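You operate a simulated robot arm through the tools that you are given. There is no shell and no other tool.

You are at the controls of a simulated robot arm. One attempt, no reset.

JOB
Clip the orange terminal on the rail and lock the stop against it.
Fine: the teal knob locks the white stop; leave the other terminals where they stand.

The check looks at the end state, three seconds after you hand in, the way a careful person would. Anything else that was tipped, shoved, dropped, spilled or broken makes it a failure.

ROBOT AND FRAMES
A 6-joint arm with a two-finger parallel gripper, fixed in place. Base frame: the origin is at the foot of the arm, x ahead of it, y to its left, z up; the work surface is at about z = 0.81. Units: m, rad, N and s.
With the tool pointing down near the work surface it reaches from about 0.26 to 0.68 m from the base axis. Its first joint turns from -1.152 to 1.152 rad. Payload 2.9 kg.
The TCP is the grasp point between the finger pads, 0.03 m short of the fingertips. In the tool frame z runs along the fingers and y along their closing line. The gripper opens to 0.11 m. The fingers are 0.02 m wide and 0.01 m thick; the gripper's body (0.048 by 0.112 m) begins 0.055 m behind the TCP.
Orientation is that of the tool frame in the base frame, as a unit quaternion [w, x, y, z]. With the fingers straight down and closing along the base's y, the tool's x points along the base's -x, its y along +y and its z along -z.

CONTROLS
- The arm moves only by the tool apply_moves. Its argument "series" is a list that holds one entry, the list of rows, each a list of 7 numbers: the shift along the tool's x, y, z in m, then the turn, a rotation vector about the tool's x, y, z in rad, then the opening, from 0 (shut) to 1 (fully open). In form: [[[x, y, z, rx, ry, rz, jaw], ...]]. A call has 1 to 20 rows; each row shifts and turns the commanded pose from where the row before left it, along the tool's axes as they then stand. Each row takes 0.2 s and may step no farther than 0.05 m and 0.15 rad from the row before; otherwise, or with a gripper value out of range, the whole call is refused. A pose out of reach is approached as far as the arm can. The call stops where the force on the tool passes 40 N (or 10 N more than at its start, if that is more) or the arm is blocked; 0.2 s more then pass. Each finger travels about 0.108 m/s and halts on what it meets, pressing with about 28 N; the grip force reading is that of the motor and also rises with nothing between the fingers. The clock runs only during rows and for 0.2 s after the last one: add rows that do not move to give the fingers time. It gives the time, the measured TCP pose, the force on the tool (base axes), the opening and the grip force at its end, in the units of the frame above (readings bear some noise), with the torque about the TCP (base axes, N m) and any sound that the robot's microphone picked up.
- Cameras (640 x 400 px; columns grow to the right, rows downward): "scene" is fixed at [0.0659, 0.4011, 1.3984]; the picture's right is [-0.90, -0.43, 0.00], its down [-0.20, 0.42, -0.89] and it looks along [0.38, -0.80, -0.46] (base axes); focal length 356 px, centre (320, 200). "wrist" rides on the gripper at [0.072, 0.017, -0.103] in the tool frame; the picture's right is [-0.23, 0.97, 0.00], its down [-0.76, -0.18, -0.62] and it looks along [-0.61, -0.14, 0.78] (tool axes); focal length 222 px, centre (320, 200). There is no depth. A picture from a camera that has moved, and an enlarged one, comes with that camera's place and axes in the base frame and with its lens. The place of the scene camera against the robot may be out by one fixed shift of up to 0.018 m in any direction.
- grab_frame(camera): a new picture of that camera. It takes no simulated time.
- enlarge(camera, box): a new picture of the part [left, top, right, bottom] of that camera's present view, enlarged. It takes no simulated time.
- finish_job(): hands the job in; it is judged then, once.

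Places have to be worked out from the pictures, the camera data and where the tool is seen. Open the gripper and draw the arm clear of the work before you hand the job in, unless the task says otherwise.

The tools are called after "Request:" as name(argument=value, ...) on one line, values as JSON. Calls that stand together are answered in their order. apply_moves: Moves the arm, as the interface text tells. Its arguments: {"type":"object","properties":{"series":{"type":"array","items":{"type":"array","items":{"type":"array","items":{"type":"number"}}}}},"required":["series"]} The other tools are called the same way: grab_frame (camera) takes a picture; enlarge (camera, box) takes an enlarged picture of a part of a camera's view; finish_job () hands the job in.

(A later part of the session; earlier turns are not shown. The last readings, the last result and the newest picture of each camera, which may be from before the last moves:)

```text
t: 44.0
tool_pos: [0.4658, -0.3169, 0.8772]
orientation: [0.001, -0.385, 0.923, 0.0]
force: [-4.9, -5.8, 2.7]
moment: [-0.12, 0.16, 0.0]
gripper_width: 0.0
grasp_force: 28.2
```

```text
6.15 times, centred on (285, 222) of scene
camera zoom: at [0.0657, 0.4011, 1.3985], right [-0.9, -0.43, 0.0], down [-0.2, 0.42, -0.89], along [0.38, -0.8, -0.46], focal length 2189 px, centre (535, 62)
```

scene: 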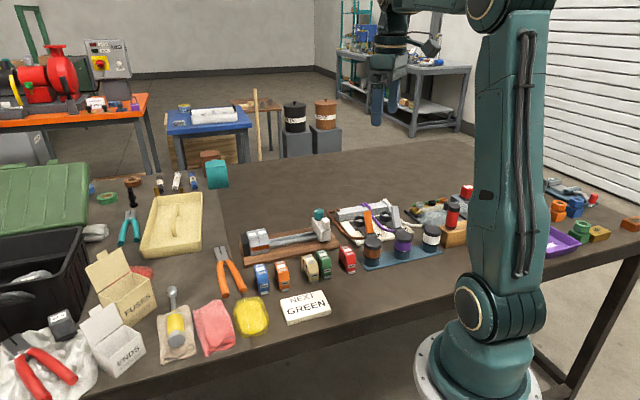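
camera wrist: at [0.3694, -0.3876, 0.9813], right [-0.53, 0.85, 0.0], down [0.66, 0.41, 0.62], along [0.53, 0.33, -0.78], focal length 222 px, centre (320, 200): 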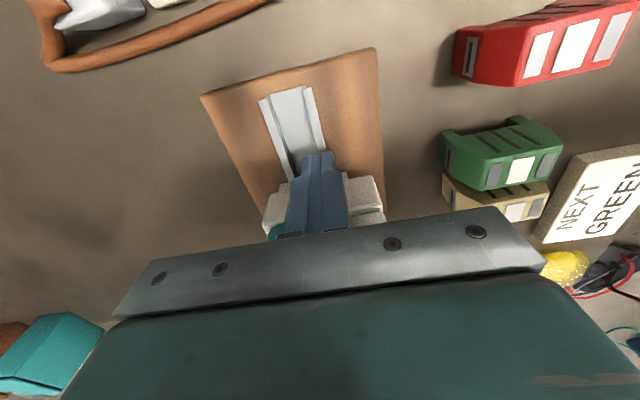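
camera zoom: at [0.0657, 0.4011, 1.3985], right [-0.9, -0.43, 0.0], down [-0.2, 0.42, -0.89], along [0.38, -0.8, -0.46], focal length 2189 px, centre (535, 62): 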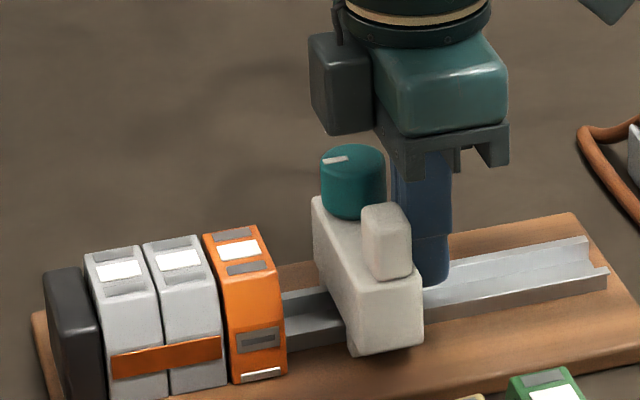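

Now the force is purely along the rail (about 7.6 N). About 22 mm remain, so I push 17 mm more and then re-check.

Request:
apply_moves(series=[[[-0.006, 0, 0, 0, 0, 0, 0], [-0.006, 0, 0, 0, 0, 0, 0], [-0.005, 0, 0, 0, 0, 0, 0], [0, 0, 0, 0, 0, 0, 0]]])

Request:
enlarge(camera="scene", box=[250, 200, 310, 250])

```text
t: 45.0
tool_pos: [0.4773, -0.3012, 0.8779]
orientation: [0.0, -0.386, 0.922, 0.0]
force: [0.4, -4.2, -0.1]
moment: [-0.15, -0.02, -0.04]
gripper_width: 0.0
grasp_force: 27.9
```

```text
8.00 times, centred on (280, 225) of scene
camera zoom: at [0.0658, 0.4011, 1.3984], right [-0.9, -0.43, 0.0], down [-0.2, 0.42, -0.89], along [0.38, -0.8, -0.46], focal length 2846 px, centre (640, 0)
```

zoom: 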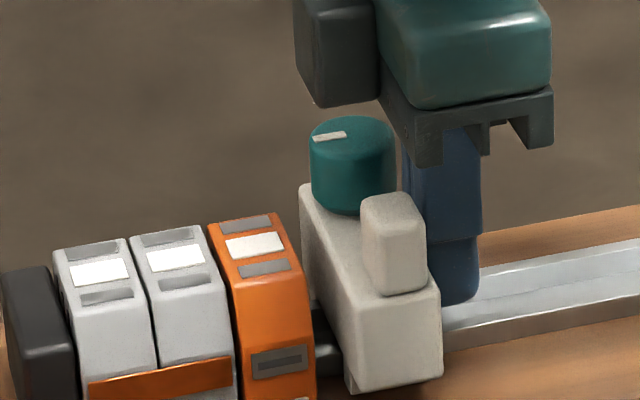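

About 4 mm remain. I continue in 1 mm steps to contact.

Request:
apply_moves(series=[[[-0.001, 0, 0, 0, 0, 0, 0], [-0.001, 0, 0, 0, 0, 0, 0], [-0.001, 0, 0, 0, 0, 0, 0], [0, 0, 0, 0, 0, 0, 0]]])

Request:
enlarge(camera="scene", box=[250, 205, 310, 255])

```text
t: 46.0
tool_pos: [0.4782, -0.3034, 0.8781]
orientation: [-0.001, -0.382, 0.924, 0.0]
force: [-0.4, -0.5, 0.2]
moment: [0.01, 0.01, 0.02]
gripper_width: 0.0
grasp_force: 28.2
```

```text
8.00 times, centred on (280, 230) of scene
camera zoom: at [0.0659, 0.4011, 1.3984], right [-0.9, -0.43, 0.0], down [-0.2, 0.42, -0.89], along [0.38, -0.8, -0.46], focal length 2846 px, centre (640, -40)
```

zoom: 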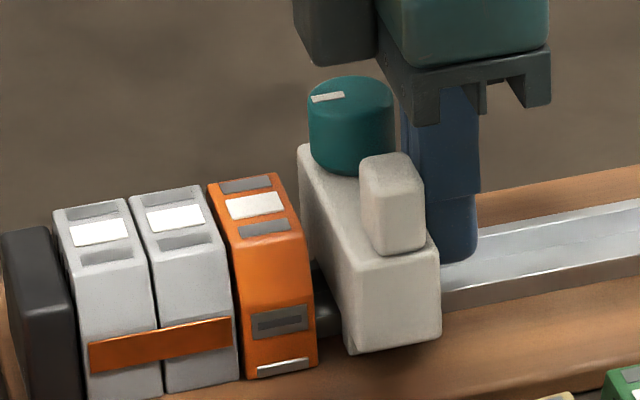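

Request:
apply_moves(series=[[[-0.001, 0, 0, 0, 0, 0, 0], [-0.001, 0, 0, 0, 0, 0, 0], [-0.001, 0, 0, 0, 0, 0, 0], [0, 0, 0, 0, 0, 0, 0]]])

Request:
enlarge(camera="scene", box=[250, 205, 310, 255])

```text
t: 47.0
tool_pos: [0.4801, -0.3011, 0.8786]
orientation: [0.0, -0.382, 0.924, 0.0]
force: [-1.3, -0.7, 0.0]
moment: [-0.01, 0.0, 0.03]
gripper_width: 0.0001
grasp_force: 27.8
```

```text
8.00 times, centred on (280, 230) of scene
camera zoom: at [0.0659, 0.4011, 1.3984], right [-0.9, -0.43, 0.0], down [-0.2, 0.42, -0.89], along [0.38, -0.8, -0.46], focal length 2846 px, centre (640, -40)
```

zoom: 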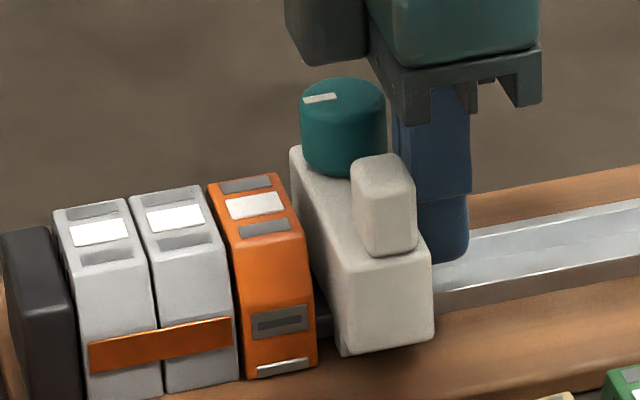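

The stop is nearly touching the terminal. I continue in 0.5 mm steps to close the stop–orange and orange–grey gaps while monitoring force.

Request:
apply_moves(series=[[[-0.0005, 0, 0, 0, 0, 0, 0], [-0.0005, 0, 0, 0, 0, 0, 0], [-0.0005, 0, 0, 0, 0, 0, 0], [-0.0005, 0, 0, 0, 0, 0, 0], [0, 0, 0, 0, 0, 0, 0]]])

Request:
enlarge(camera="scene", box=[255, 210, 305, 255])

```text
t: 48.2
tool_pos: [0.48, -0.2991, 0.8779]
orientation: [0.001, -0.383, 0.924, 0.0]
force: [-0.8, -0.6, 0.6]
moment: [0.0, -0.02, 0.0]
gripper_width: 0.0001
grasp_force: 28.1
```

```text
8.89 times, centred on (280, 232) of scene
camera zoom: at [0.0659, 0.4011, 1.3984], right [-0.9, -0.43, 0.0], down [-0.2, 0.42, -0.89], along [0.38, -0.8, -0.46], focal length 3162 px, centre (676, -89)
```

zoom: 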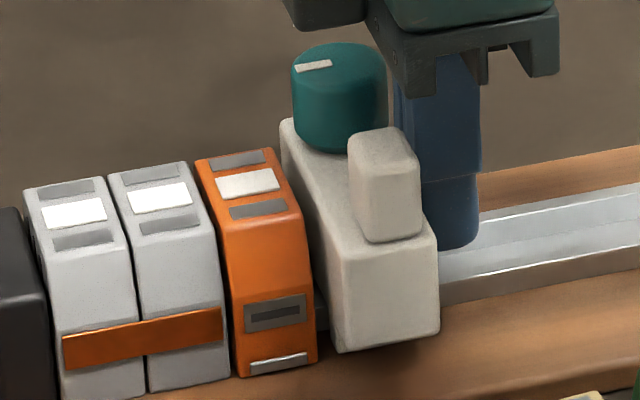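

Request:
apply_moves(series=[[[-0.0005, 0, 0, 0, 0, 0, 0], [-0.0005, 0, 0, 0, 0, 0, 0], [-0.0005, 0, 0, 0, 0, 0, 0], [-0.0005, 0, 0, 0, 0, 0, 0], [0, 0, 0, 0, 0, 0, 0]]])

Request:
enlarge(camera="scene", box=[255, 210, 305, 255])

```text
t: 49.4
tool_pos: [0.4836, -0.2991, 0.8774]
orientation: [0.0, -0.382, 0.924, -0.001]
force: [0.6, 0.4, 0.5]
moment: [0.02, 0.04, -0.02]
gripper_width: 0.0
grasp_force: 27.9
```

```text
8.89 times, centred on (280, 232) of scene
camera zoom: at [0.0659, 0.4011, 1.3984], right [-0.9, -0.43, 0.0], down [-0.2, 0.42, -0.89], along [0.38, -0.8, -0.46], focal length 3162 px, centre (676, -89)
```

zoom: 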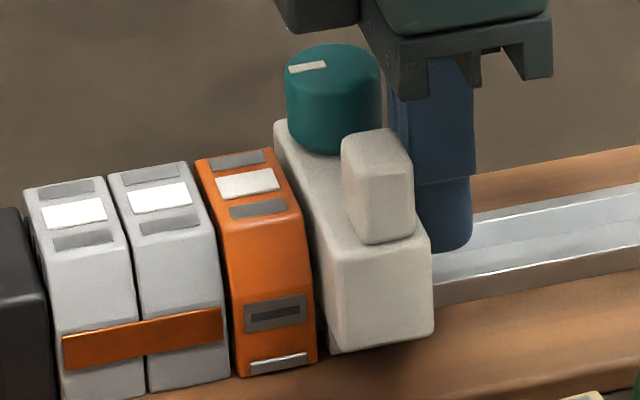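

Request:
apply_moves(series=[[[-0.0005, 0, 0, 0, 0, 0, 0], [-0.0005, 0, 0, 0, 0, 0, 0], [-0.0005, 0, 0, 0, 0, 0, 0], [-0.0005, 0, 0, 0, 0, 0, 0], [0, 0, 0, 0, 0, 0, 0]]])

Request:
enlarge(camera="scene", box=[255, 210, 305, 255])

```text
t: 50.6
tool_pos: [0.4845, -0.2974, 0.8772]
orientation: [0.0, -0.384, 0.923, 0.0]
force: [-0.8, 0.5, -2.0]
moment: [-0.01, -0.01, 0.03]
gripper_width: 0.0
grasp_force: 27.9
```

```text
8.89 times, centred on (280, 232) of scene
camera zoom: at [0.0659, 0.4011, 1.3984], right [-0.9, -0.43, 0.0], down [-0.2, 0.42, -0.89], along [0.38, -0.8, -0.46], focal length 3162 px, centre (676, -89)
```

zoom: 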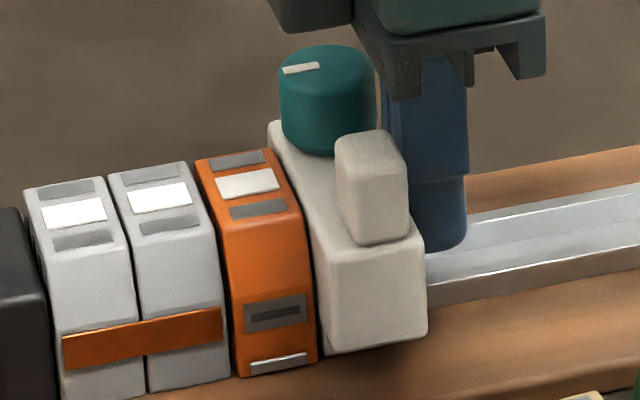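

Request:
apply_moves(series=[[[-0.0005, 0, 0, 0, 0, 0, 0], [-0.0005, 0, 0, 0, 0, 0, 0], [-0.0005, 0, 0, 0, 0, 0, 0], [-0.0005, 0, 0, 0, 0, 0, 0], [0, 0, 0, 0, 0, 0, 0]]])

Request:
enlarge(camera="scene", box=[255, 210, 305, 255])

```text
t: 51.8
tool_pos: [0.4862, -0.295, 0.8775]
orientation: [0.0, -0.383, 0.924, 0.0]
force: [-2.8, -2.6, 0.6]
moment: [-0.03, 0.0, 0.02]
gripper_width: 0.0002
grasp_force: 28.4
```

```text
8.89 times, centred on (280, 232) of scene
camera zoom: at [0.0658, 0.4011, 1.3984], right [-0.9, -0.43, 0.0], down [-0.2, 0.42, -0.89], along [0.38, -0.8, -0.46], focal length 3162 px, centre (676, -89)
```

zoom: 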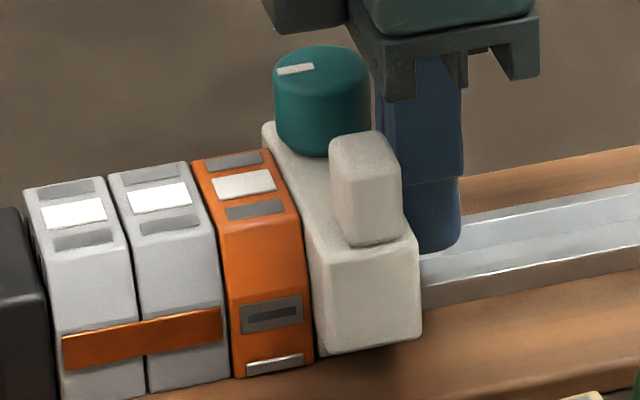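

Contact: the orange terminal is now being moved by the stop (about 4 N). I nudge on in 0.3 mm steps until it seats against the greys.

Request:
apply_moves(series=[[[-0.0003, 0, 0, 0, 0, 0, 0], [-0.0003, 0, 0, 0, 0, 0, 0], [-0.0003, 0, 0, 0, 0, 0, 0], [0, 0, 0, 0, 0, 0, 0]]])

Request:
enlarge(camera="scene", box=[255, 210, 305, 255])

```text
t: 52.8
tool_pos: [0.4855, -0.296, 0.8766]
orientation: [-0.001, -0.382, 0.924, 0.0]
force: [-5.9, -9.0, -3.2]
moment: [-0.22, 0.06, 0.02]
gripper_width: 0.0001
grasp_force: 27.9
```

```text
8.89 times, centred on (280, 232) of scene
camera zoom: at [0.0658, 0.4009, 1.3985], right [-0.9, -0.43, 0.0], down [-0.2, 0.42, -0.89], along [0.38, -0.8, -0.46], focal length 3162 px, centre (676, -89)
```

zoom: 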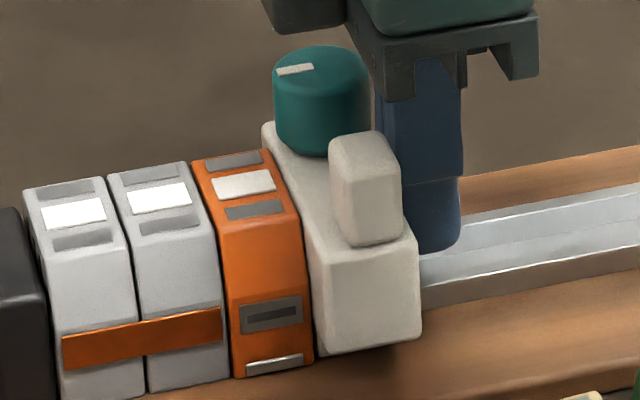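

At about 10 N the orange has stopped moving: stop, orange and greys are all in contact. I withdraw the fingers backward and up, then look at the result and the knob.

Request:
apply_moves(series=[[[0.004, 0, 0, 0, 0, 0, 0], [0.008, 0, 0, 0, 0, 0, 0], [0, 0, -0.03, 0, 0, 0, 0], [0, 0, -0.04, 0, 0, 0, 0.3], [0, 0, -0.04, 0, 0, 0, 0.6], [0, 0, 0, 0, 0, 0, 0.6]]])

Request:
enlarge(camera="scene", box=[250, 200, 310, 255])

Request:
grab_frame(camera="wrist")

Request:
enlarge(camera="wrist", box=[250, 90, 400, 200])

```text
t: 54.2
tool_pos: [0.4753, -0.3039, 0.9886]
orientation: [0.0, -0.382, 0.924, 0.001]
force: [-0.6, 0.4, -0.2]
moment: [0.01, -0.01, -0.01]
gripper_width: 0.066
grasp_force: 0.0
```

```text
7.27 times, centred on (280, 228) of scene
camera zoom: at [0.0659, 0.4011, 1.3984], right [-0.9, -0.43, 0.0], down [-0.2, 0.42, -0.89], along [0.38, -0.8, -0.46], focal length 2587 px, centre (611, 0)
```

zoom: 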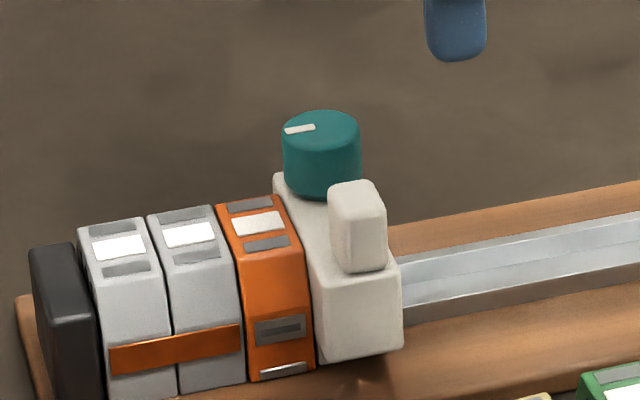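

```text
taken
camera wrist: at [0.4135, -0.3427, 1.0918], right [-0.53, 0.85, 0.0], down [0.66, 0.41, 0.62], along [0.53, 0.33, -0.78], focal length 222 px, centre (320, 200)
```

wrist: 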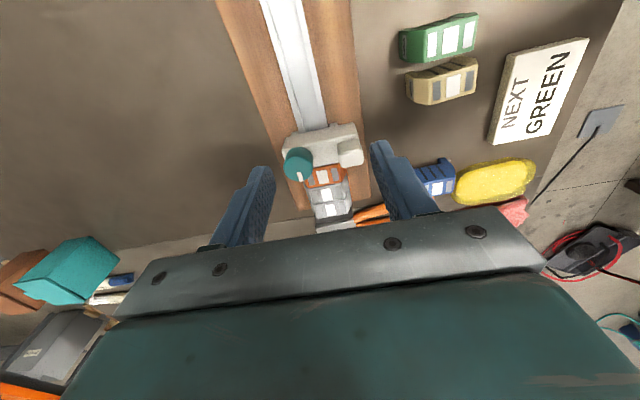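

```text
3.64 times, centred on (325, 145) of wrist
camera zoom: at [0.4135, -0.3427, 1.0918], right [-0.53, 0.85, 0.0], down [0.66, 0.41, 0.62], along [0.53, 0.33, -0.78], focal length 808 px, centre (302, 400)
```

zoom: 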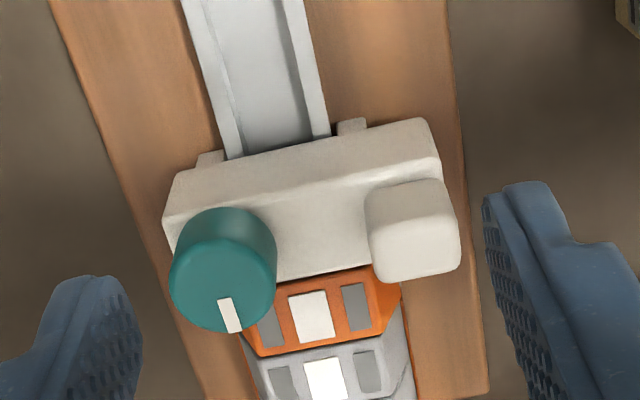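

Stop, orange and greys now abut. The knob marker points along +s. I plan to grip the knob and turn it clockwise, so I move above it and pre-rotate the tool counter-clockwise to leave clockwise range.

Request:
apply_moves(series=[[[-0.019, -0.016, 0, 0, 0, 0, 0.5], [-0.019, -0.016, 0, 0, 0, 0, 0.5], [0, 0, 0, 0, 0, -0.14, 0.5], [0, 0, 0, 0, 0, -0.14, 0.5], [0, 0, 0, 0, 0, -0.14, 0.5], [0, 0, 0, 0, 0, -0.14, 0.5], [0, 0, 0, 0, 0, -0.14, 0.5], [0, 0, 0, 0, 0, -0.14, 0.5], [0, 0, 0, 0, 0, -0.14, 0.5], [0, 0, 0, 0, 0, 0, 0.5]]])

Request:
grab_frame(camera="wrist")

Request:
enlarge(camera="wrist", box=[240, 70, 400, 190])

```text
t: 56.4
tool_pos: [0.5277, -0.2998, 0.9871]
orientation: [0.001, 0.773, -0.635, 0.0]
force: [-0.4, -0.1, -0.5]
moment: [-0.01, 0.02, 0.0]
gripper_width: 0.055
grasp_force: 0.1
```

```text
taken
camera wrist: at [0.5248, -0.3735, 1.0907], right [-1.0, 0.03, 0.0], down [0.03, 0.78, 0.62], along [0.02, 0.62, -0.78], focal length 222 px, centre (320, 200)
```

wrist: 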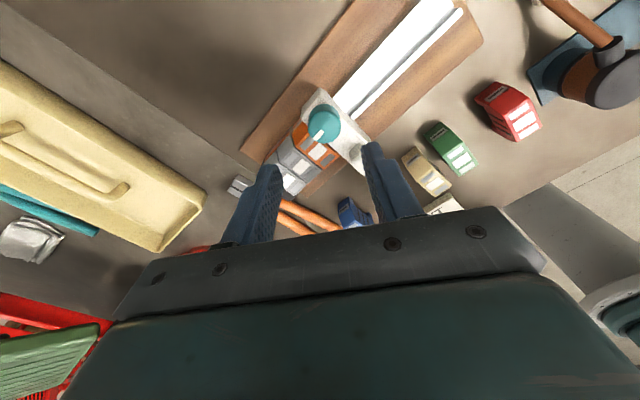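

```text
3.33 times, centred on (320, 130) of wrist
camera zoom: at [0.5248, -0.3735, 1.0907], right [-1.0, 0.03, 0.0], down [0.03, 0.78, 0.62], along [0.02, 0.62, -0.78], focal length 740 px, centre (320, 433)
```

zoom: 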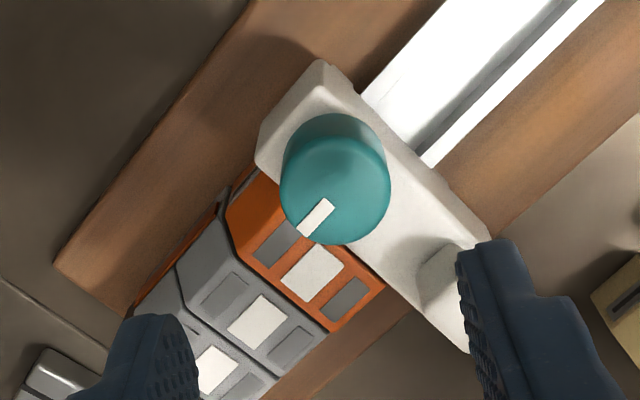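

Knob axis triangulates to about (s 0.1586, p 0.582), top at z≈0.893, radius 15 mm. I centre on it and descend with the jaws open to tips at about z 0.873, then check.

Request:
apply_moves(series=[[[-0.001, 0.0042, 0.02, 0, 0, 0, 0.5], [0, 0, 0.03, 0, 0, 0, 0.5], [0, 0, 0.015, 0, 0, 0, 0.5], [0, 0, 0, 0, 0, 0, 0.5]]])

Request:
enlarge(camera="scene", box=[250, 180, 320, 240])

Request:
enlarge(camera="wrist", box=[230, 80, 410, 210])

```text
t: 57.4
tool_pos: [0.5248, -0.2992, 0.9228]
orientation: [0.0, 0.772, -0.635, 0.0]
force: [0.1, -0.3, 0.2]
moment: [-0.03, 0.0, -0.01]
gripper_width: 0.0548
grasp_force: 0.0
```

```text
6.67 times, centred on (285, 210) of scene
camera zoom: at [0.0659, 0.4011, 1.3984], right [-0.9, -0.43, 0.0], down [-0.2, 0.42, -0.89], along [0.38, -0.8, -0.46], focal length 2372 px, centre (553, 133)
```

zoom: 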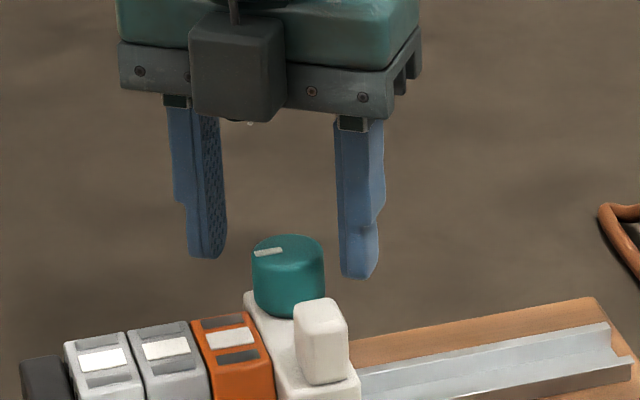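

```text
3.08 times, centred on (320, 145) of wrist
camera zoom: at [0.5208, -0.3722, 1.0263], right [-1.0, 0.04, 0.0], down [0.03, 0.78, 0.62], along [0.02, 0.62, -0.78], focal length 684 px, centre (320, 369)
```

zoom: 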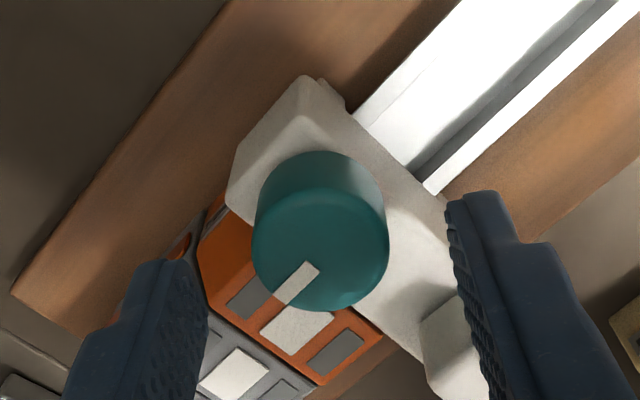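

Tips are now around the knob's top level. The cameras disagree by a few mm, so I lower gradually, with the jaws open at ±27 mm around a 15 mm radius knob, and re-check centring where parallax is smaller.

Request:
apply_moves(series=[[[0, 0, 0.005, 0, 0, 0, 0.5], [0, 0, 0.005, 0, 0, 0, 0.5], [0, 0, 0, 0, 0, 0, 0.5]]])

Request:
enlarge(camera="scene", box=[260, 190, 310, 235])

Request:
enlarge(camera="wrist", box=[240, 90, 400, 210])

```text
t: 58.2
tool_pos: [0.5224, -0.2996, 0.9128]
orientation: [-0.001, 0.772, -0.635, 0.0]
force: [-0.5, -0.3, 0.3]
moment: [0.01, 0.01, 0.04]
gripper_width: 0.055
grasp_force: 0.1
```

```text
8.89 times, centred on (285, 212) of scene
camera zoom: at [0.0659, 0.4011, 1.3984], right [-0.9, -0.43, 0.0], down [-0.2, 0.42, -0.89], along [0.38, -0.8, -0.46], focal length 3162 px, centre (631, 89)
```

zoom: 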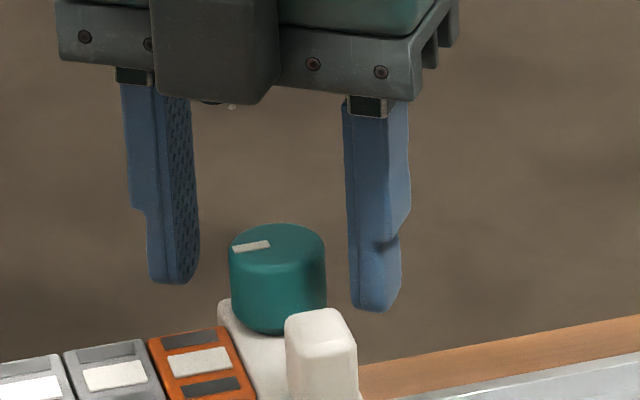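

```text
3.33 times, centred on (320, 150) of wrist
camera zoom: at [0.52, -0.3723, 1.0163], right [-1.0, 0.04, 0.0], down [0.03, 0.78, 0.62], along [0.02, 0.62, -0.78], focal length 740 px, centre (320, 367)
```

zoom: 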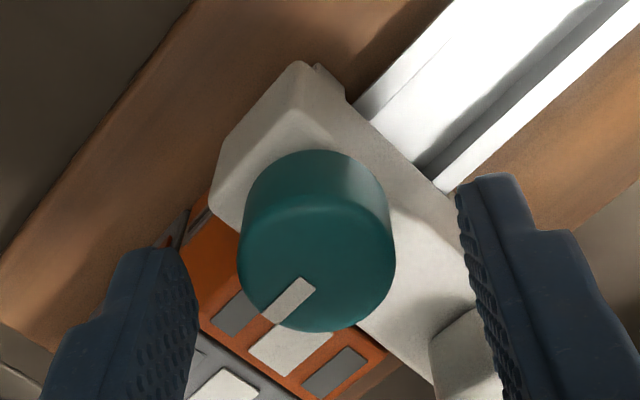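

Combining both views: knob top ≈0.897, with the tool axis about 5 mm off toward the terminals. I shift +5 mm in tool x, lower 2 mm, and re-check.

Request:
apply_moves(series=[[[0.005, 0.0003, 0.0, 0, 0, 0, 0.5], [0, 0, 0.002, 0, 0, 0, 0.5], [0, 0, 0, 0, 0, 0, 0.5]]])

Request:
enlarge(camera="scene", box=[260, 190, 310, 235])

Request:
enlarge(camera="wrist", box=[240, 90, 400, 210])

```text
t: 59.0
tool_pos: [0.5223, -0.3044, 0.9107]
orientation: [-0.001, 0.772, -0.636, -0.001]
force: [0.0, 0.7, -0.1]
moment: [-0.01, 0.02, -0.01]
gripper_width: 0.055
grasp_force: 0.1
```

```text
8.89 times, centred on (285, 212) of scene
camera zoom: at [0.0659, 0.4011, 1.3984], right [-0.9, -0.43, 0.0], down [-0.2, 0.42, -0.89], along [0.38, -0.8, -0.46], focal length 3162 px, centre (631, 89)
```

zoom: 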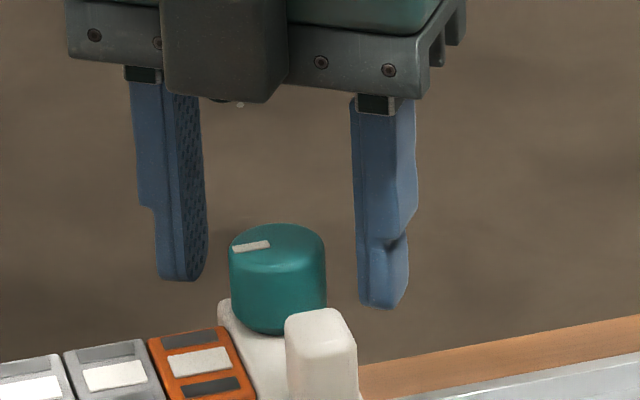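

```text
3.33 times, centred on (320, 150) of wrist
camera zoom: at [0.5208, -0.3782, 1.014], right [-1.0, 0.04, 0.0], down [0.03, 0.78, 0.62], along [0.02, 0.62, -0.78], focal length 740 px, centre (320, 367)
```

zoom: 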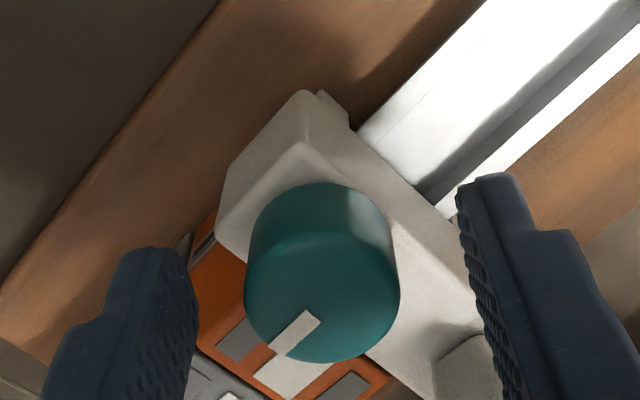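

The tool axis is now centred on the knob within about 0.7 mm. I lower 2 mm and close the jaws on the knob.

Request:
apply_moves(series=[[[0, 0, 0.002, 0, 0, 0, 0.5], [0, 0, 0, 0, 0, 0, 0.36], [0, 0, 0, 0, 0, 0, 0.3], [0, 0, 0, 0, 0, 0, 0.2], [0, 0, 0, 0, 0, 0, 0.2]]])

Request:
enlarge(camera="scene", box=[250, 190, 310, 250])

Request:
enlarge(camera="wrist", box=[240, 90, 400, 210])

```text
t: 60.2
tool_pos: [0.5249, -0.3045, 0.9069]
orientation: [0.0, 0.772, -0.635, 0.0]
force: [-0.6, -0.4, 1.4]
moment: [0.04, 0.01, -0.01]
gripper_width: 0.0286
grasp_force: 44.8
```

```text
6.67 times, centred on (280, 220) of scene
camera zoom: at [0.0659, 0.4011, 1.3984], right [-0.9, -0.43, 0.0], down [-0.2, 0.42, -0.89], along [0.38, -0.8, -0.46], focal length 2372 px, centre (587, 67)
```

zoom: 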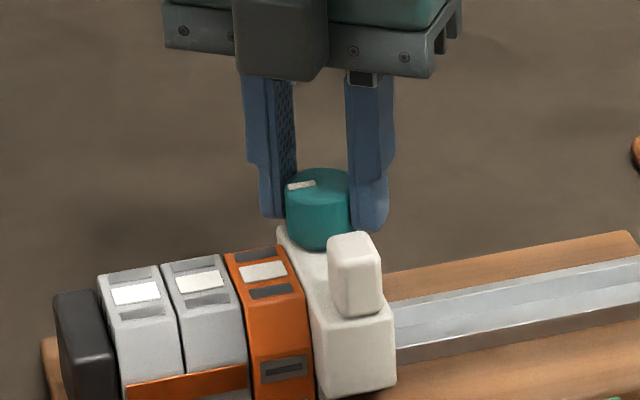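

```text
3.33 times, centred on (320, 150) of wrist
camera zoom: at [0.5212, -0.3781, 1.012], right [-1.0, 0.04, 0.0], down [0.03, 0.78, 0.62], along [0.02, 0.62, -0.78], focal length 740 px, centre (320, 367)
```

zoom: 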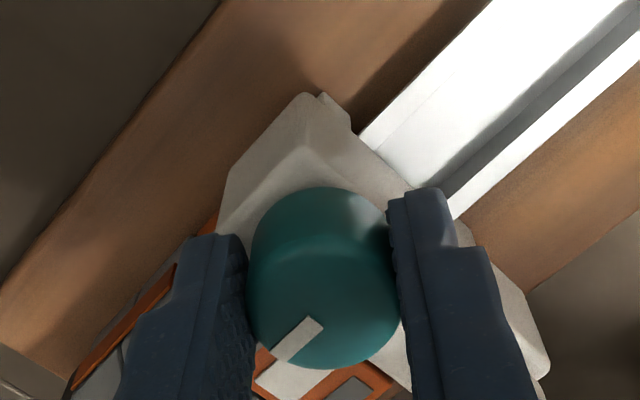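

The knob is gripped at 28.6 mm with no net side force on the tool. I turn clockwise (seen from above) by 0.3 rad and read the torque.

Request:
apply_moves(series=[[[0, 0, 0, 0, 0, 0.1, 0.2], [0, 0, 0, 0, 0, 0.1, 0.2], [0, 0, 0, 0, 0, 0.1, 0.2], [0, 0, 0, 0, 0, 0, 0.2]]])

Request:
enlarge(camera="scene", box=[250, 190, 310, 250])

Request:
enlarge(camera="wrist", box=[240, 90, 400, 210])

```text
t: 61.2
tool_pos: [0.523, -0.3038, 0.9084]
orientation: [-0.001, -0.668, 0.744, 0.001]
force: [-7.5, -2.5, 2.4]
moment: [0.07, 0.24, 0.53]
gripper_width: 0.0285
grasp_force: 44.9
```

```text
6.67 times, centred on (280, 220) of scene
camera zoom: at [0.0656, 0.4011, 1.3984], right [-0.9, -0.43, 0.0], down [-0.2, 0.42, -0.89], along [0.38, -0.8, -0.46], focal length 2372 px, centre (587, 67)
```

zoom: 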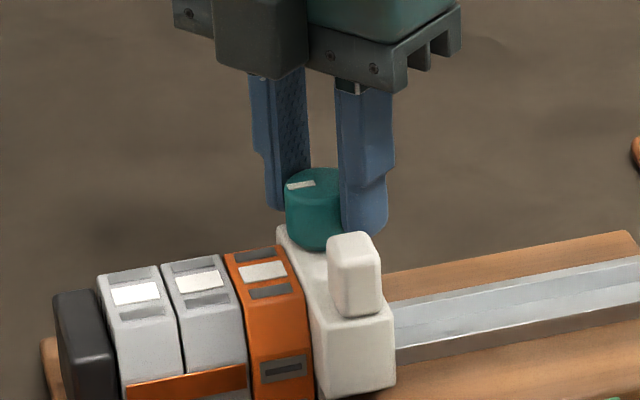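

```text
3.33 times, centred on (320, 150) of wrist
camera zoom: at [0.4984, -0.3745, 1.0121], right [-0.94, 0.33, 0.0], down [0.26, 0.74, 0.62], along [0.21, 0.59, -0.78], focal length 740 px, centre (320, 367)
```

zoom: 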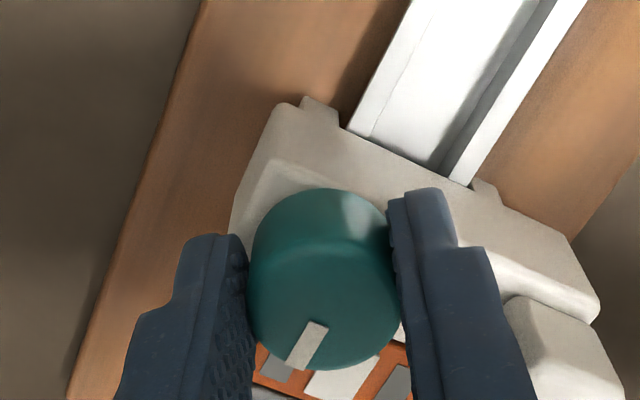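

The reaction torque is 0.53 N·m and the knob has turned only about 5° of the 17°, so clockwise is resisting. Before forcing it, I turn back and test the counter-clockwise direction.

Request:
apply_moves(series=[[[0, 0, 0, 0, 0, -0.1, 0.2], [0, 0, 0, 0, 0, -0.1, 0.2], [0, 0, 0, 0, 0, -0.1, 0.2], [0, 0, 0, 0, 0, 0, 0.2]]])

Request:
enlarge(camera="wrist", box=[240, 90, 400, 210])

Request:
enlarge(camera="scene", box=[275, 205, 300, 230])

```text
t: 62.2
tool_pos: [0.5252, -0.3042, 0.909]
orientation: [0.0, 0.772, -0.636, 0.0]
force: [-6.4, -5.0, 8.3]
moment: [-0.06, 0.2, 0.05]
gripper_width: 0.0284
grasp_force: 45.2
```

```text
3.33 times, centred on (320, 150) of wrist
camera zoom: at [0.5211, -0.3783, 1.0122], right [-1.0, 0.03, 0.0], down [0.03, 0.78, 0.62], along [0.02, 0.62, -0.78], focal length 740 px, centre (320, 367)
```

zoom: 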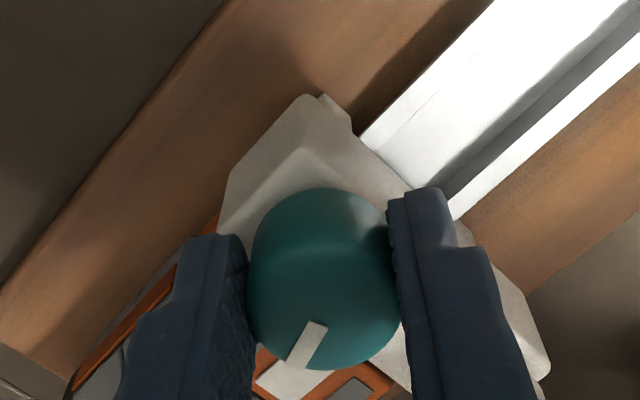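

```text
16.00 times, centred on (288, 218) of scene
camera zoom: at [0.0656, 0.4011, 1.3984], right [-0.9, -0.43, 0.0], down [-0.2, 0.42, -0.89], along [0.38, -0.8, -0.46], focal length 5692 px, centre (840, -80)
```

zoom: 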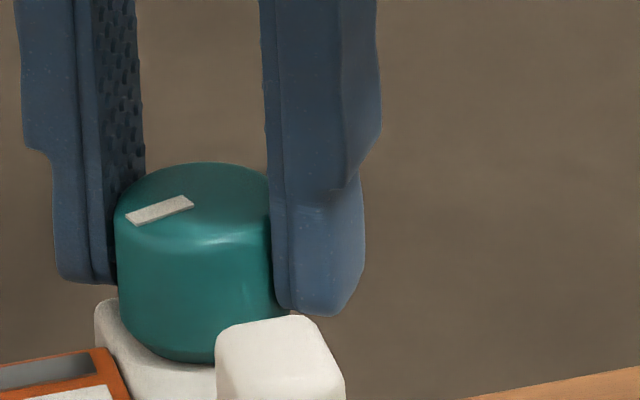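

After turning back, the marker has moved about 20° counter-clockwise net with almost no torque, so counter-clockwise is the direction the knob travels. I continue counter-clockwise by 0.4 rad.

Request:
apply_moves(series=[[[0, 0, 0, 0, 0, -0.1, 0.2], [0, 0, 0, 0, 0, -0.1, 0.2], [0, 0, 0, 0, 0, -0.1, 0.2], [0, 0, 0, 0, 0, -0.1, 0.2], [0, 0, 0, 0, 0, 0, 0.2]]])

Request:
enlarge(camera="wrist", box=[240, 90, 400, 210])

Request:
enlarge(camera="scene", box=[255, 200, 305, 250])

```text
t: 63.4
tool_pos: [0.5244, -0.3049, 0.9085]
orientation: [0.0, 0.883, -0.469, 0.001]
force: [8.2, -6.4, 2.8]
moment: [-0.39, -0.42, -0.04]
gripper_width: 0.0288
grasp_force: 45.0
```

```text
3.33 times, centred on (320, 150) of wrist
camera zoom: at [0.5506, -0.3738, 1.0123], right [-0.93, -0.36, 0.0], down [-0.28, 0.73, 0.62], along [-0.22, 0.58, -0.78], focal length 740 px, centre (320, 367)
```

zoom: 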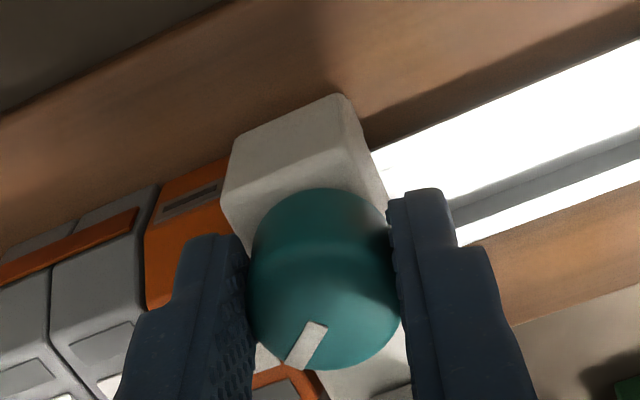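

```text
8.00 times, centred on (280, 225) of scene
camera zoom: at [0.066, 0.401, 1.3984], right [-0.9, -0.43, 0.0], down [-0.2, 0.42, -0.89], along [0.38, -0.8, -0.46], focal length 2846 px, centre (640, 0)
```

zoom: 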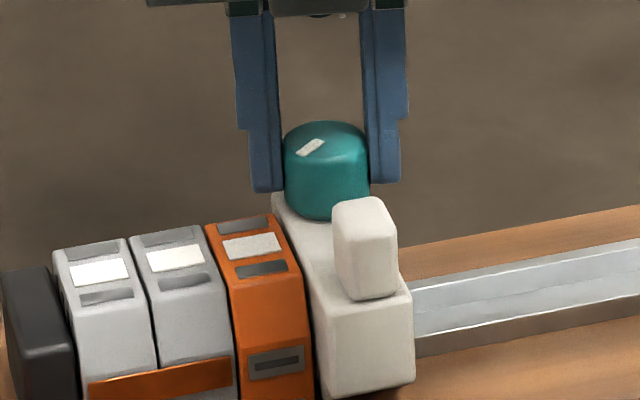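

The knob follows the tool counter-clockwise freely, about 43° from its start, and clockwise was a hard stop, so counter-clockwise is the locking direction. I continue another 0.4 rad.

Request:
apply_moves(series=[[[0, 0, 0, 0, 0, -0.1, 0.2], [0, 0, 0, 0, 0, -0.1, 0.2], [0, 0, 0, 0, 0, -0.1, 0.2], [0, 0, 0, 0, 0, -0.1, 0.2], [0, 0, 0, 0, 0, 0, 0.2]]])

Request:
enlarge(camera="wrist", box=[240, 90, 400, 210])

Request:
enlarge(camera="scene", box=[255, 200, 305, 250])

```text
t: 64.4
tool_pos: [0.5252, -0.3038, 0.9082]
orientation: [-0.006, 0.949, -0.314, -0.004]
force: [-1.9, -5.3, 1.1]
moment: [-0.13, 0.51, 0.01]
gripper_width: 0.0285
grasp_force: 44.7
out of reach, approached as far as the arm can: row 4
stopped in row 5: the force on the tool passed its limit at 52 N (the readings are from after the stop); the commanded pose is now the measured one
```

```text
3.33 times, centred on (320, 150) of wrist
camera zoom: at [0.5744, -0.3613, 1.0112], right [-0.76, -0.65, -0.01], down [-0.5, 0.59, 0.63], along [-0.41, 0.49, -0.77], focal length 740 px, centre (320, 367)
```

zoom: 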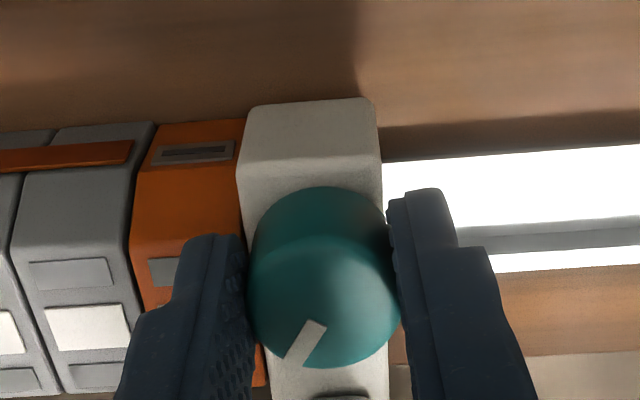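

```text
8.00 times, centred on (280, 225) of scene
camera zoom: at [0.0658, 0.401, 1.3985], right [-0.9, -0.43, 0.0], down [-0.2, 0.42, -0.89], along [0.38, -0.8, -0.46], focal length 2846 px, centre (640, 0)
```

zoom: 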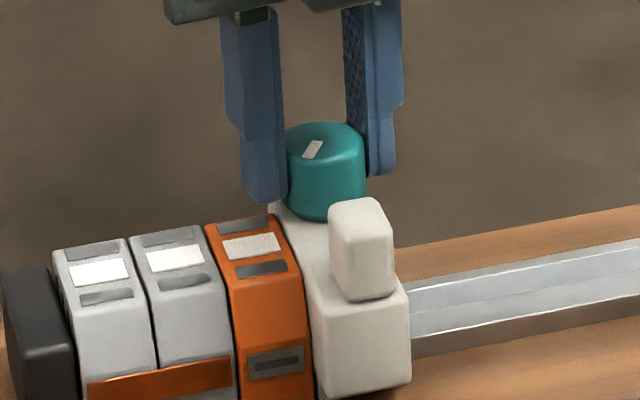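

The wrist joint limit was reached at yaw≈143°. The knob has turned about 62° with the stop still in place. I release the knob and lift clear to regrip.

Request:
apply_moves(series=[[[0, 0, 0, 0, 0, 0, 0.35], [0, 0, 0, 0, 0, 0, 0.5], [0, 0, 0, 0, 0, 0, 0.5], [0, 0, -0.02, 0, 0, 0, 0.5], [0, 0, -0.03, 0, 0, 0, 0.5], [0, 0, 0, 0, 0, 0, 0.5]]])

Request:
enlarge(camera="scene", box=[250, 200, 310, 255])

Request:
enlarge(camera="wrist", box=[220, 60, 420, 210])

```text
t: 65.8
tool_pos: [0.5261, -0.3038, 0.9588]
orientation: [-0.006, 0.95, -0.312, -0.004]
force: [0.1, -0.3, -0.8]
moment: [-0.02, -0.02, -0.03]
gripper_width: 0.055
grasp_force: 0.0
```

```text
7.27 times, centred on (280, 228) of scene
camera zoom: at [0.0659, 0.4011, 1.3984], right [-0.9, -0.43, 0.0], down [-0.2, 0.42, -0.89], along [0.38, -0.8, -0.46], focal length 2587 px, centre (611, 0)
```

zoom: 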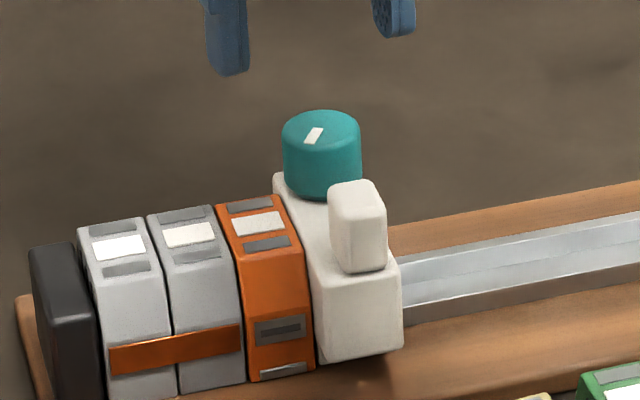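

```text
2.67 times, centred on (320, 135) of wrist
camera zoom: at [0.5744, -0.3613, 1.0619], right [-0.76, -0.65, -0.01], down [-0.51, 0.58, 0.63], along [-0.41, 0.49, -0.77], focal length 592 px, centre (320, 373)
```

zoom: 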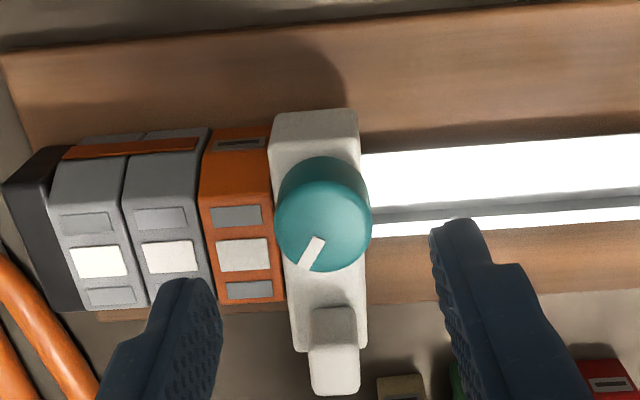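

Nothing was disturbed. The marker is about 60° from its start, pointing between +s and the front. I level the small tilt and rotate the tool back clockwise to yaw 45° for a fresh grip with more counter-clockwise range.

Request:
apply_moves(series=[[[0, 0, 0, -0.009, 0.011, 0, 0.5], [0, 0, 0, 0, 0, 0.1428, 0.5], [0, 0, 0, 0, 0, 0.1428, 0.5], [0, 0, 0, 0, 0, 0.1428, 0.5], [0, 0, 0, 0, 0, 0.1428, 0.5], [0, 0, 0, 0, 0, 0.1428, 0.5], [0, 0, 0, 0, 0, 0.1428, 0.5], [0, 0, 0, 0, 0, 0.1428, 0.5], [0, 0, 0, 0, 0, 0.1428, 0.5], [0, 0, 0, 0, 0, 0.1428, 0.5], [0, 0, 0, 0, 0, 0.1428, 0.5], [0, 0, 0, 0, 0, 0.1428, 0.5], [0, 0, 0, 0, 0, 0.1428, 0.5], [0, 0, 0.02, 0, 0, 0, 0.5], [0, 0, 0, 0, 0, 0, 0.5]]])

Request:
enlarge(camera="wrist", box=[240, 80, 400, 200])

Request:
enlarge(camera="scene", box=[255, 185, 315, 235])

```text
t: 69.0
tool_pos: [0.5267, -0.3029, 0.9378]
orientation: [0.001, -0.386, 0.923, 0.001]
force: [-0.6, -0.7, 0.2]
moment: [-0.02, -0.02, 0.01]
gripper_width: 0.0551
grasp_force: 0.0
```

```text
3.33 times, centred on (320, 140) of wrist
camera zoom: at [0.4636, -0.3425, 1.0418], right [-0.53, 0.85, 0.0], down [0.66, 0.42, 0.62], along [0.53, 0.33, -0.78], focal length 740 px, centre (320, 400)
```

zoom: 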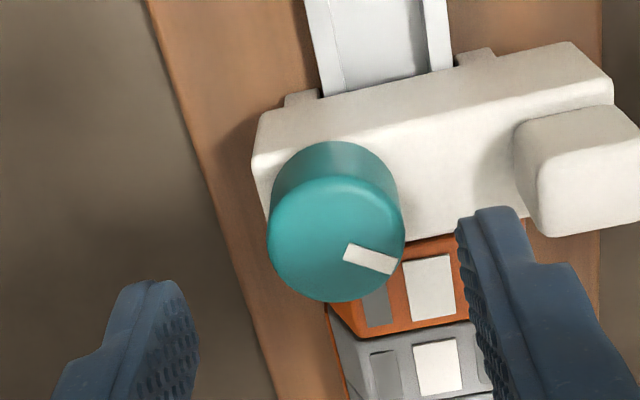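

```text
8.00 times, centred on (285, 210) of scene
camera zoom: at [0.0659, 0.4011, 1.3984], right [-0.9, -0.43, 0.0], down [-0.2, 0.42, -0.89], along [0.38, -0.8, -0.46], focal length 2846 px, centre (600, 120)
```

zoom: 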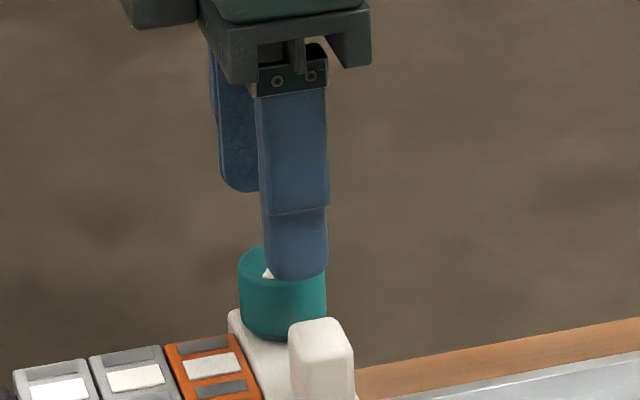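

The fresh view puts the knob axis at tool (+1.1, +3.7) mm. I correct that and lower in stages.

Request:
apply_moves(series=[[[0.001, 0.0037, 0, 0, 0, 0, 0.5], [0, 0, 0.012, 0, 0, 0, 0.5], [0, 0, 0.01, 0, 0, 0, 0.5], [0, 0, 0, 0, 0, 0, 0.5]]])

Request:
enlarge(camera="wrist", box=[240, 80, 400, 200])

Request:
enlarge(camera="scene", box=[255, 185, 315, 235])

```text
t: 70.0
tool_pos: [0.5236, -0.2994, 0.9167]
orientation: [0.0, -0.386, 0.923, 0.001]
force: [0.2, 0.3, -0.2]
moment: [-0.06, 0.0, 0.01]
gripper_width: 0.055
grasp_force: 0.1
```

```text
3.33 times, centred on (320, 140) of wrist
camera zoom: at [0.4609, -0.3405, 1.0199], right [-0.53, 0.85, 0.0], down [0.66, 0.42, 0.62], along [0.53, 0.33, -0.78], focal length 740 px, centre (320, 400)
```

zoom: 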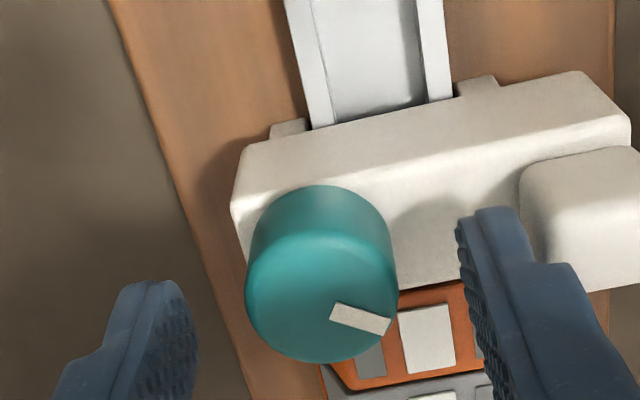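

```text
8.00 times, centred on (285, 210) of scene
camera zoom: at [0.0659, 0.4011, 1.3984], right [-0.9, -0.43, 0.0], down [-0.2, 0.42, -0.89], along [0.38, -0.8, -0.46], focal length 2846 px, centre (600, 120)
```

zoom: 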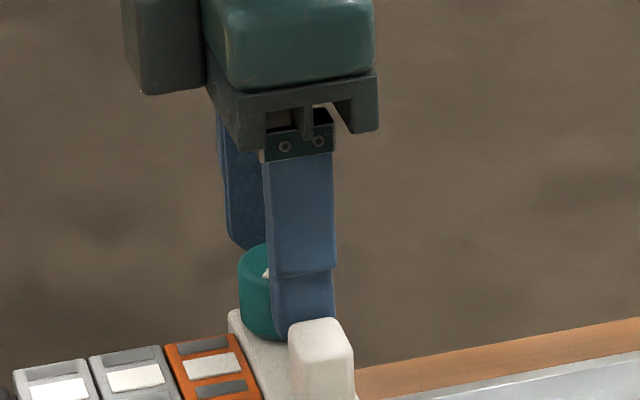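

The centring is now within about 1 mm. I narrow the opening slightly, for clearance to the nub, and lower the last 8 mm.

Request:
apply_moves(series=[[[0.001, 0, 0, 0, 0, 0, 0.42], [0, 0, 0.004, 0, 0, 0, 0.42], [0, 0, 0.004, 0, 0, 0, 0.42], [0, 0, 0, 0, 0, 0, 0.42]]])

Request:
enlarge(camera="wrist", box=[240, 90, 400, 210])

Request:
enlarge(camera="scene", box=[255, 195, 315, 245])

```text
t: 71.0
tool_pos: [0.5227, -0.3005, 0.9073]
orientation: [0.0, -0.385, 0.923, 0.001]
force: [-0.5, 0.2, -0.4]
moment: [0.01, -0.02, -0.03]
gripper_width: 0.0462
grasp_force: 0.1
```

```text
3.33 times, centred on (320, 150) of wrist
camera zoom: at [0.4595, -0.3407, 1.0117], right [-0.53, 0.85, 0.0], down [0.66, 0.42, 0.62], along [0.53, 0.33, -0.78], focal length 740 px, centre (320, 367)
```

zoom: 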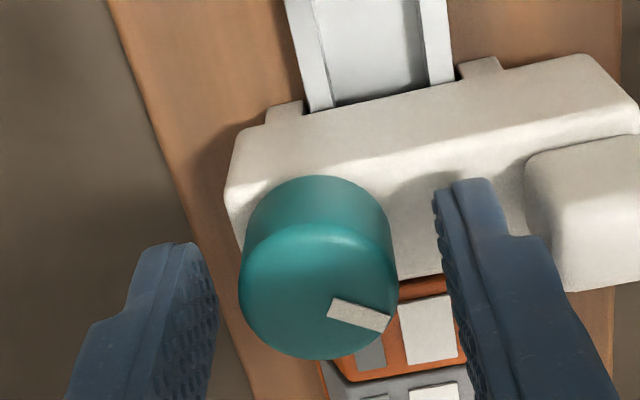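

```text
8.00 times, centred on (285, 220) of scene
camera zoom: at [0.0659, 0.4011, 1.3984], right [-0.9, -0.43, 0.0], down [-0.2, 0.42, -0.89], along [0.38, -0.8, -0.46], focal length 2846 px, centre (600, 40)
```

zoom: 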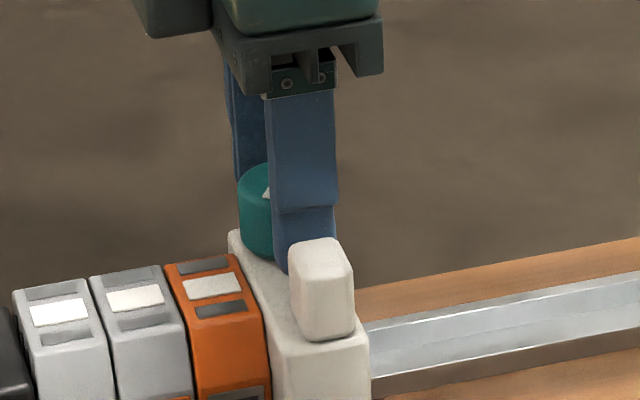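

The knob axis now coincides with the tool axis. I close on the knob.

Request:
apply_moves(series=[[[0, 0, 0, 0, 0, 0, 0.34], [0, 0, 0, 0, 0, 0, 0.2], [0, 0, 0, 0, 0, 0, 0.2], [0, 0, 0, 0, 0, 0, 0.2]]])

```text
t: 72.0
tool_pos: [0.5221, -0.3019, 0.9089]
orientation: [0.001, -0.386, 0.922, 0.001]
force: [4.4, -4.1, -3.0]
moment: [-0.08, -0.16, -0.01]
gripper_width: 0.0285
grasp_force: 44.8
```

Gripped, with a small centring force across the rail. I turn counter-clockwise 0.4 rad and check torque and marker.

Request:
apply_moves(series=[[[0, 0, 0, 0, 0, -0.1, 0.2], [0, 0, 0, 0, 0, -0.1, 0.2], [0, 0, 0, 0, 0, -0.1, 0.2], [0, 0, 0, 0, 0, -0.1, 0.2], [0, 0, 0, 0, 0, 0, 0.2]]])

Request:
enlarge(camera="wrist", box=[240, 90, 400, 210])

Request:
enlarge(camera="scene", box=[255, 195, 315, 245])

```text
t: 73.2
tool_pos: [0.523, -0.3016, 0.9085]
orientation: [0.001, -0.562, 0.827, 0.0]
force: [3.3, -2.0, 2.1]
moment: [-0.07, -0.08, -0.02]
gripper_width: 0.0285
grasp_force: 45.2
```

```text
3.33 times, centred on (320, 150) of wrist
camera zoom: at [0.4801, -0.3628, 1.0117], right [-0.82, 0.57, 0.0], down [0.44, 0.64, 0.62], along [0.36, 0.51, -0.78], focal length 740 px, centre (320, 367)
```

zoom: 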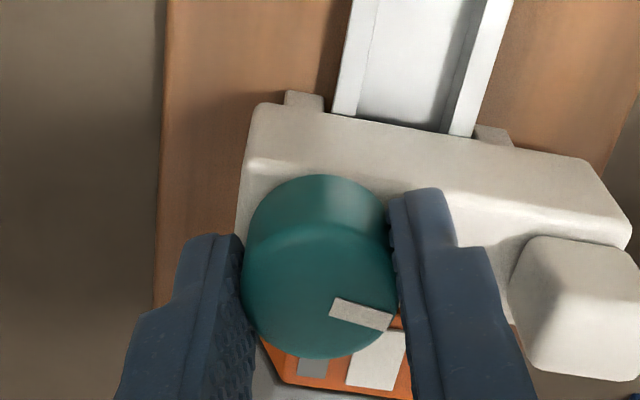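

```text
8.00 times, centred on (285, 220) of scene
camera zoom: at [0.0659, 0.4011, 1.3984], right [-0.9, -0.43, 0.0], down [-0.2, 0.42, -0.89], along [0.38, -0.8, -0.46], focal length 2846 px, centre (600, 40)
```

zoom: 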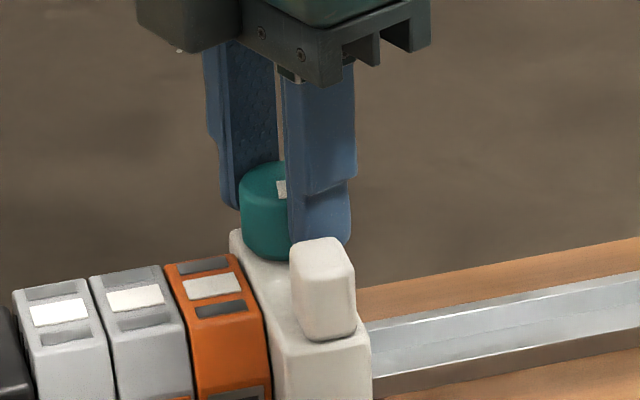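

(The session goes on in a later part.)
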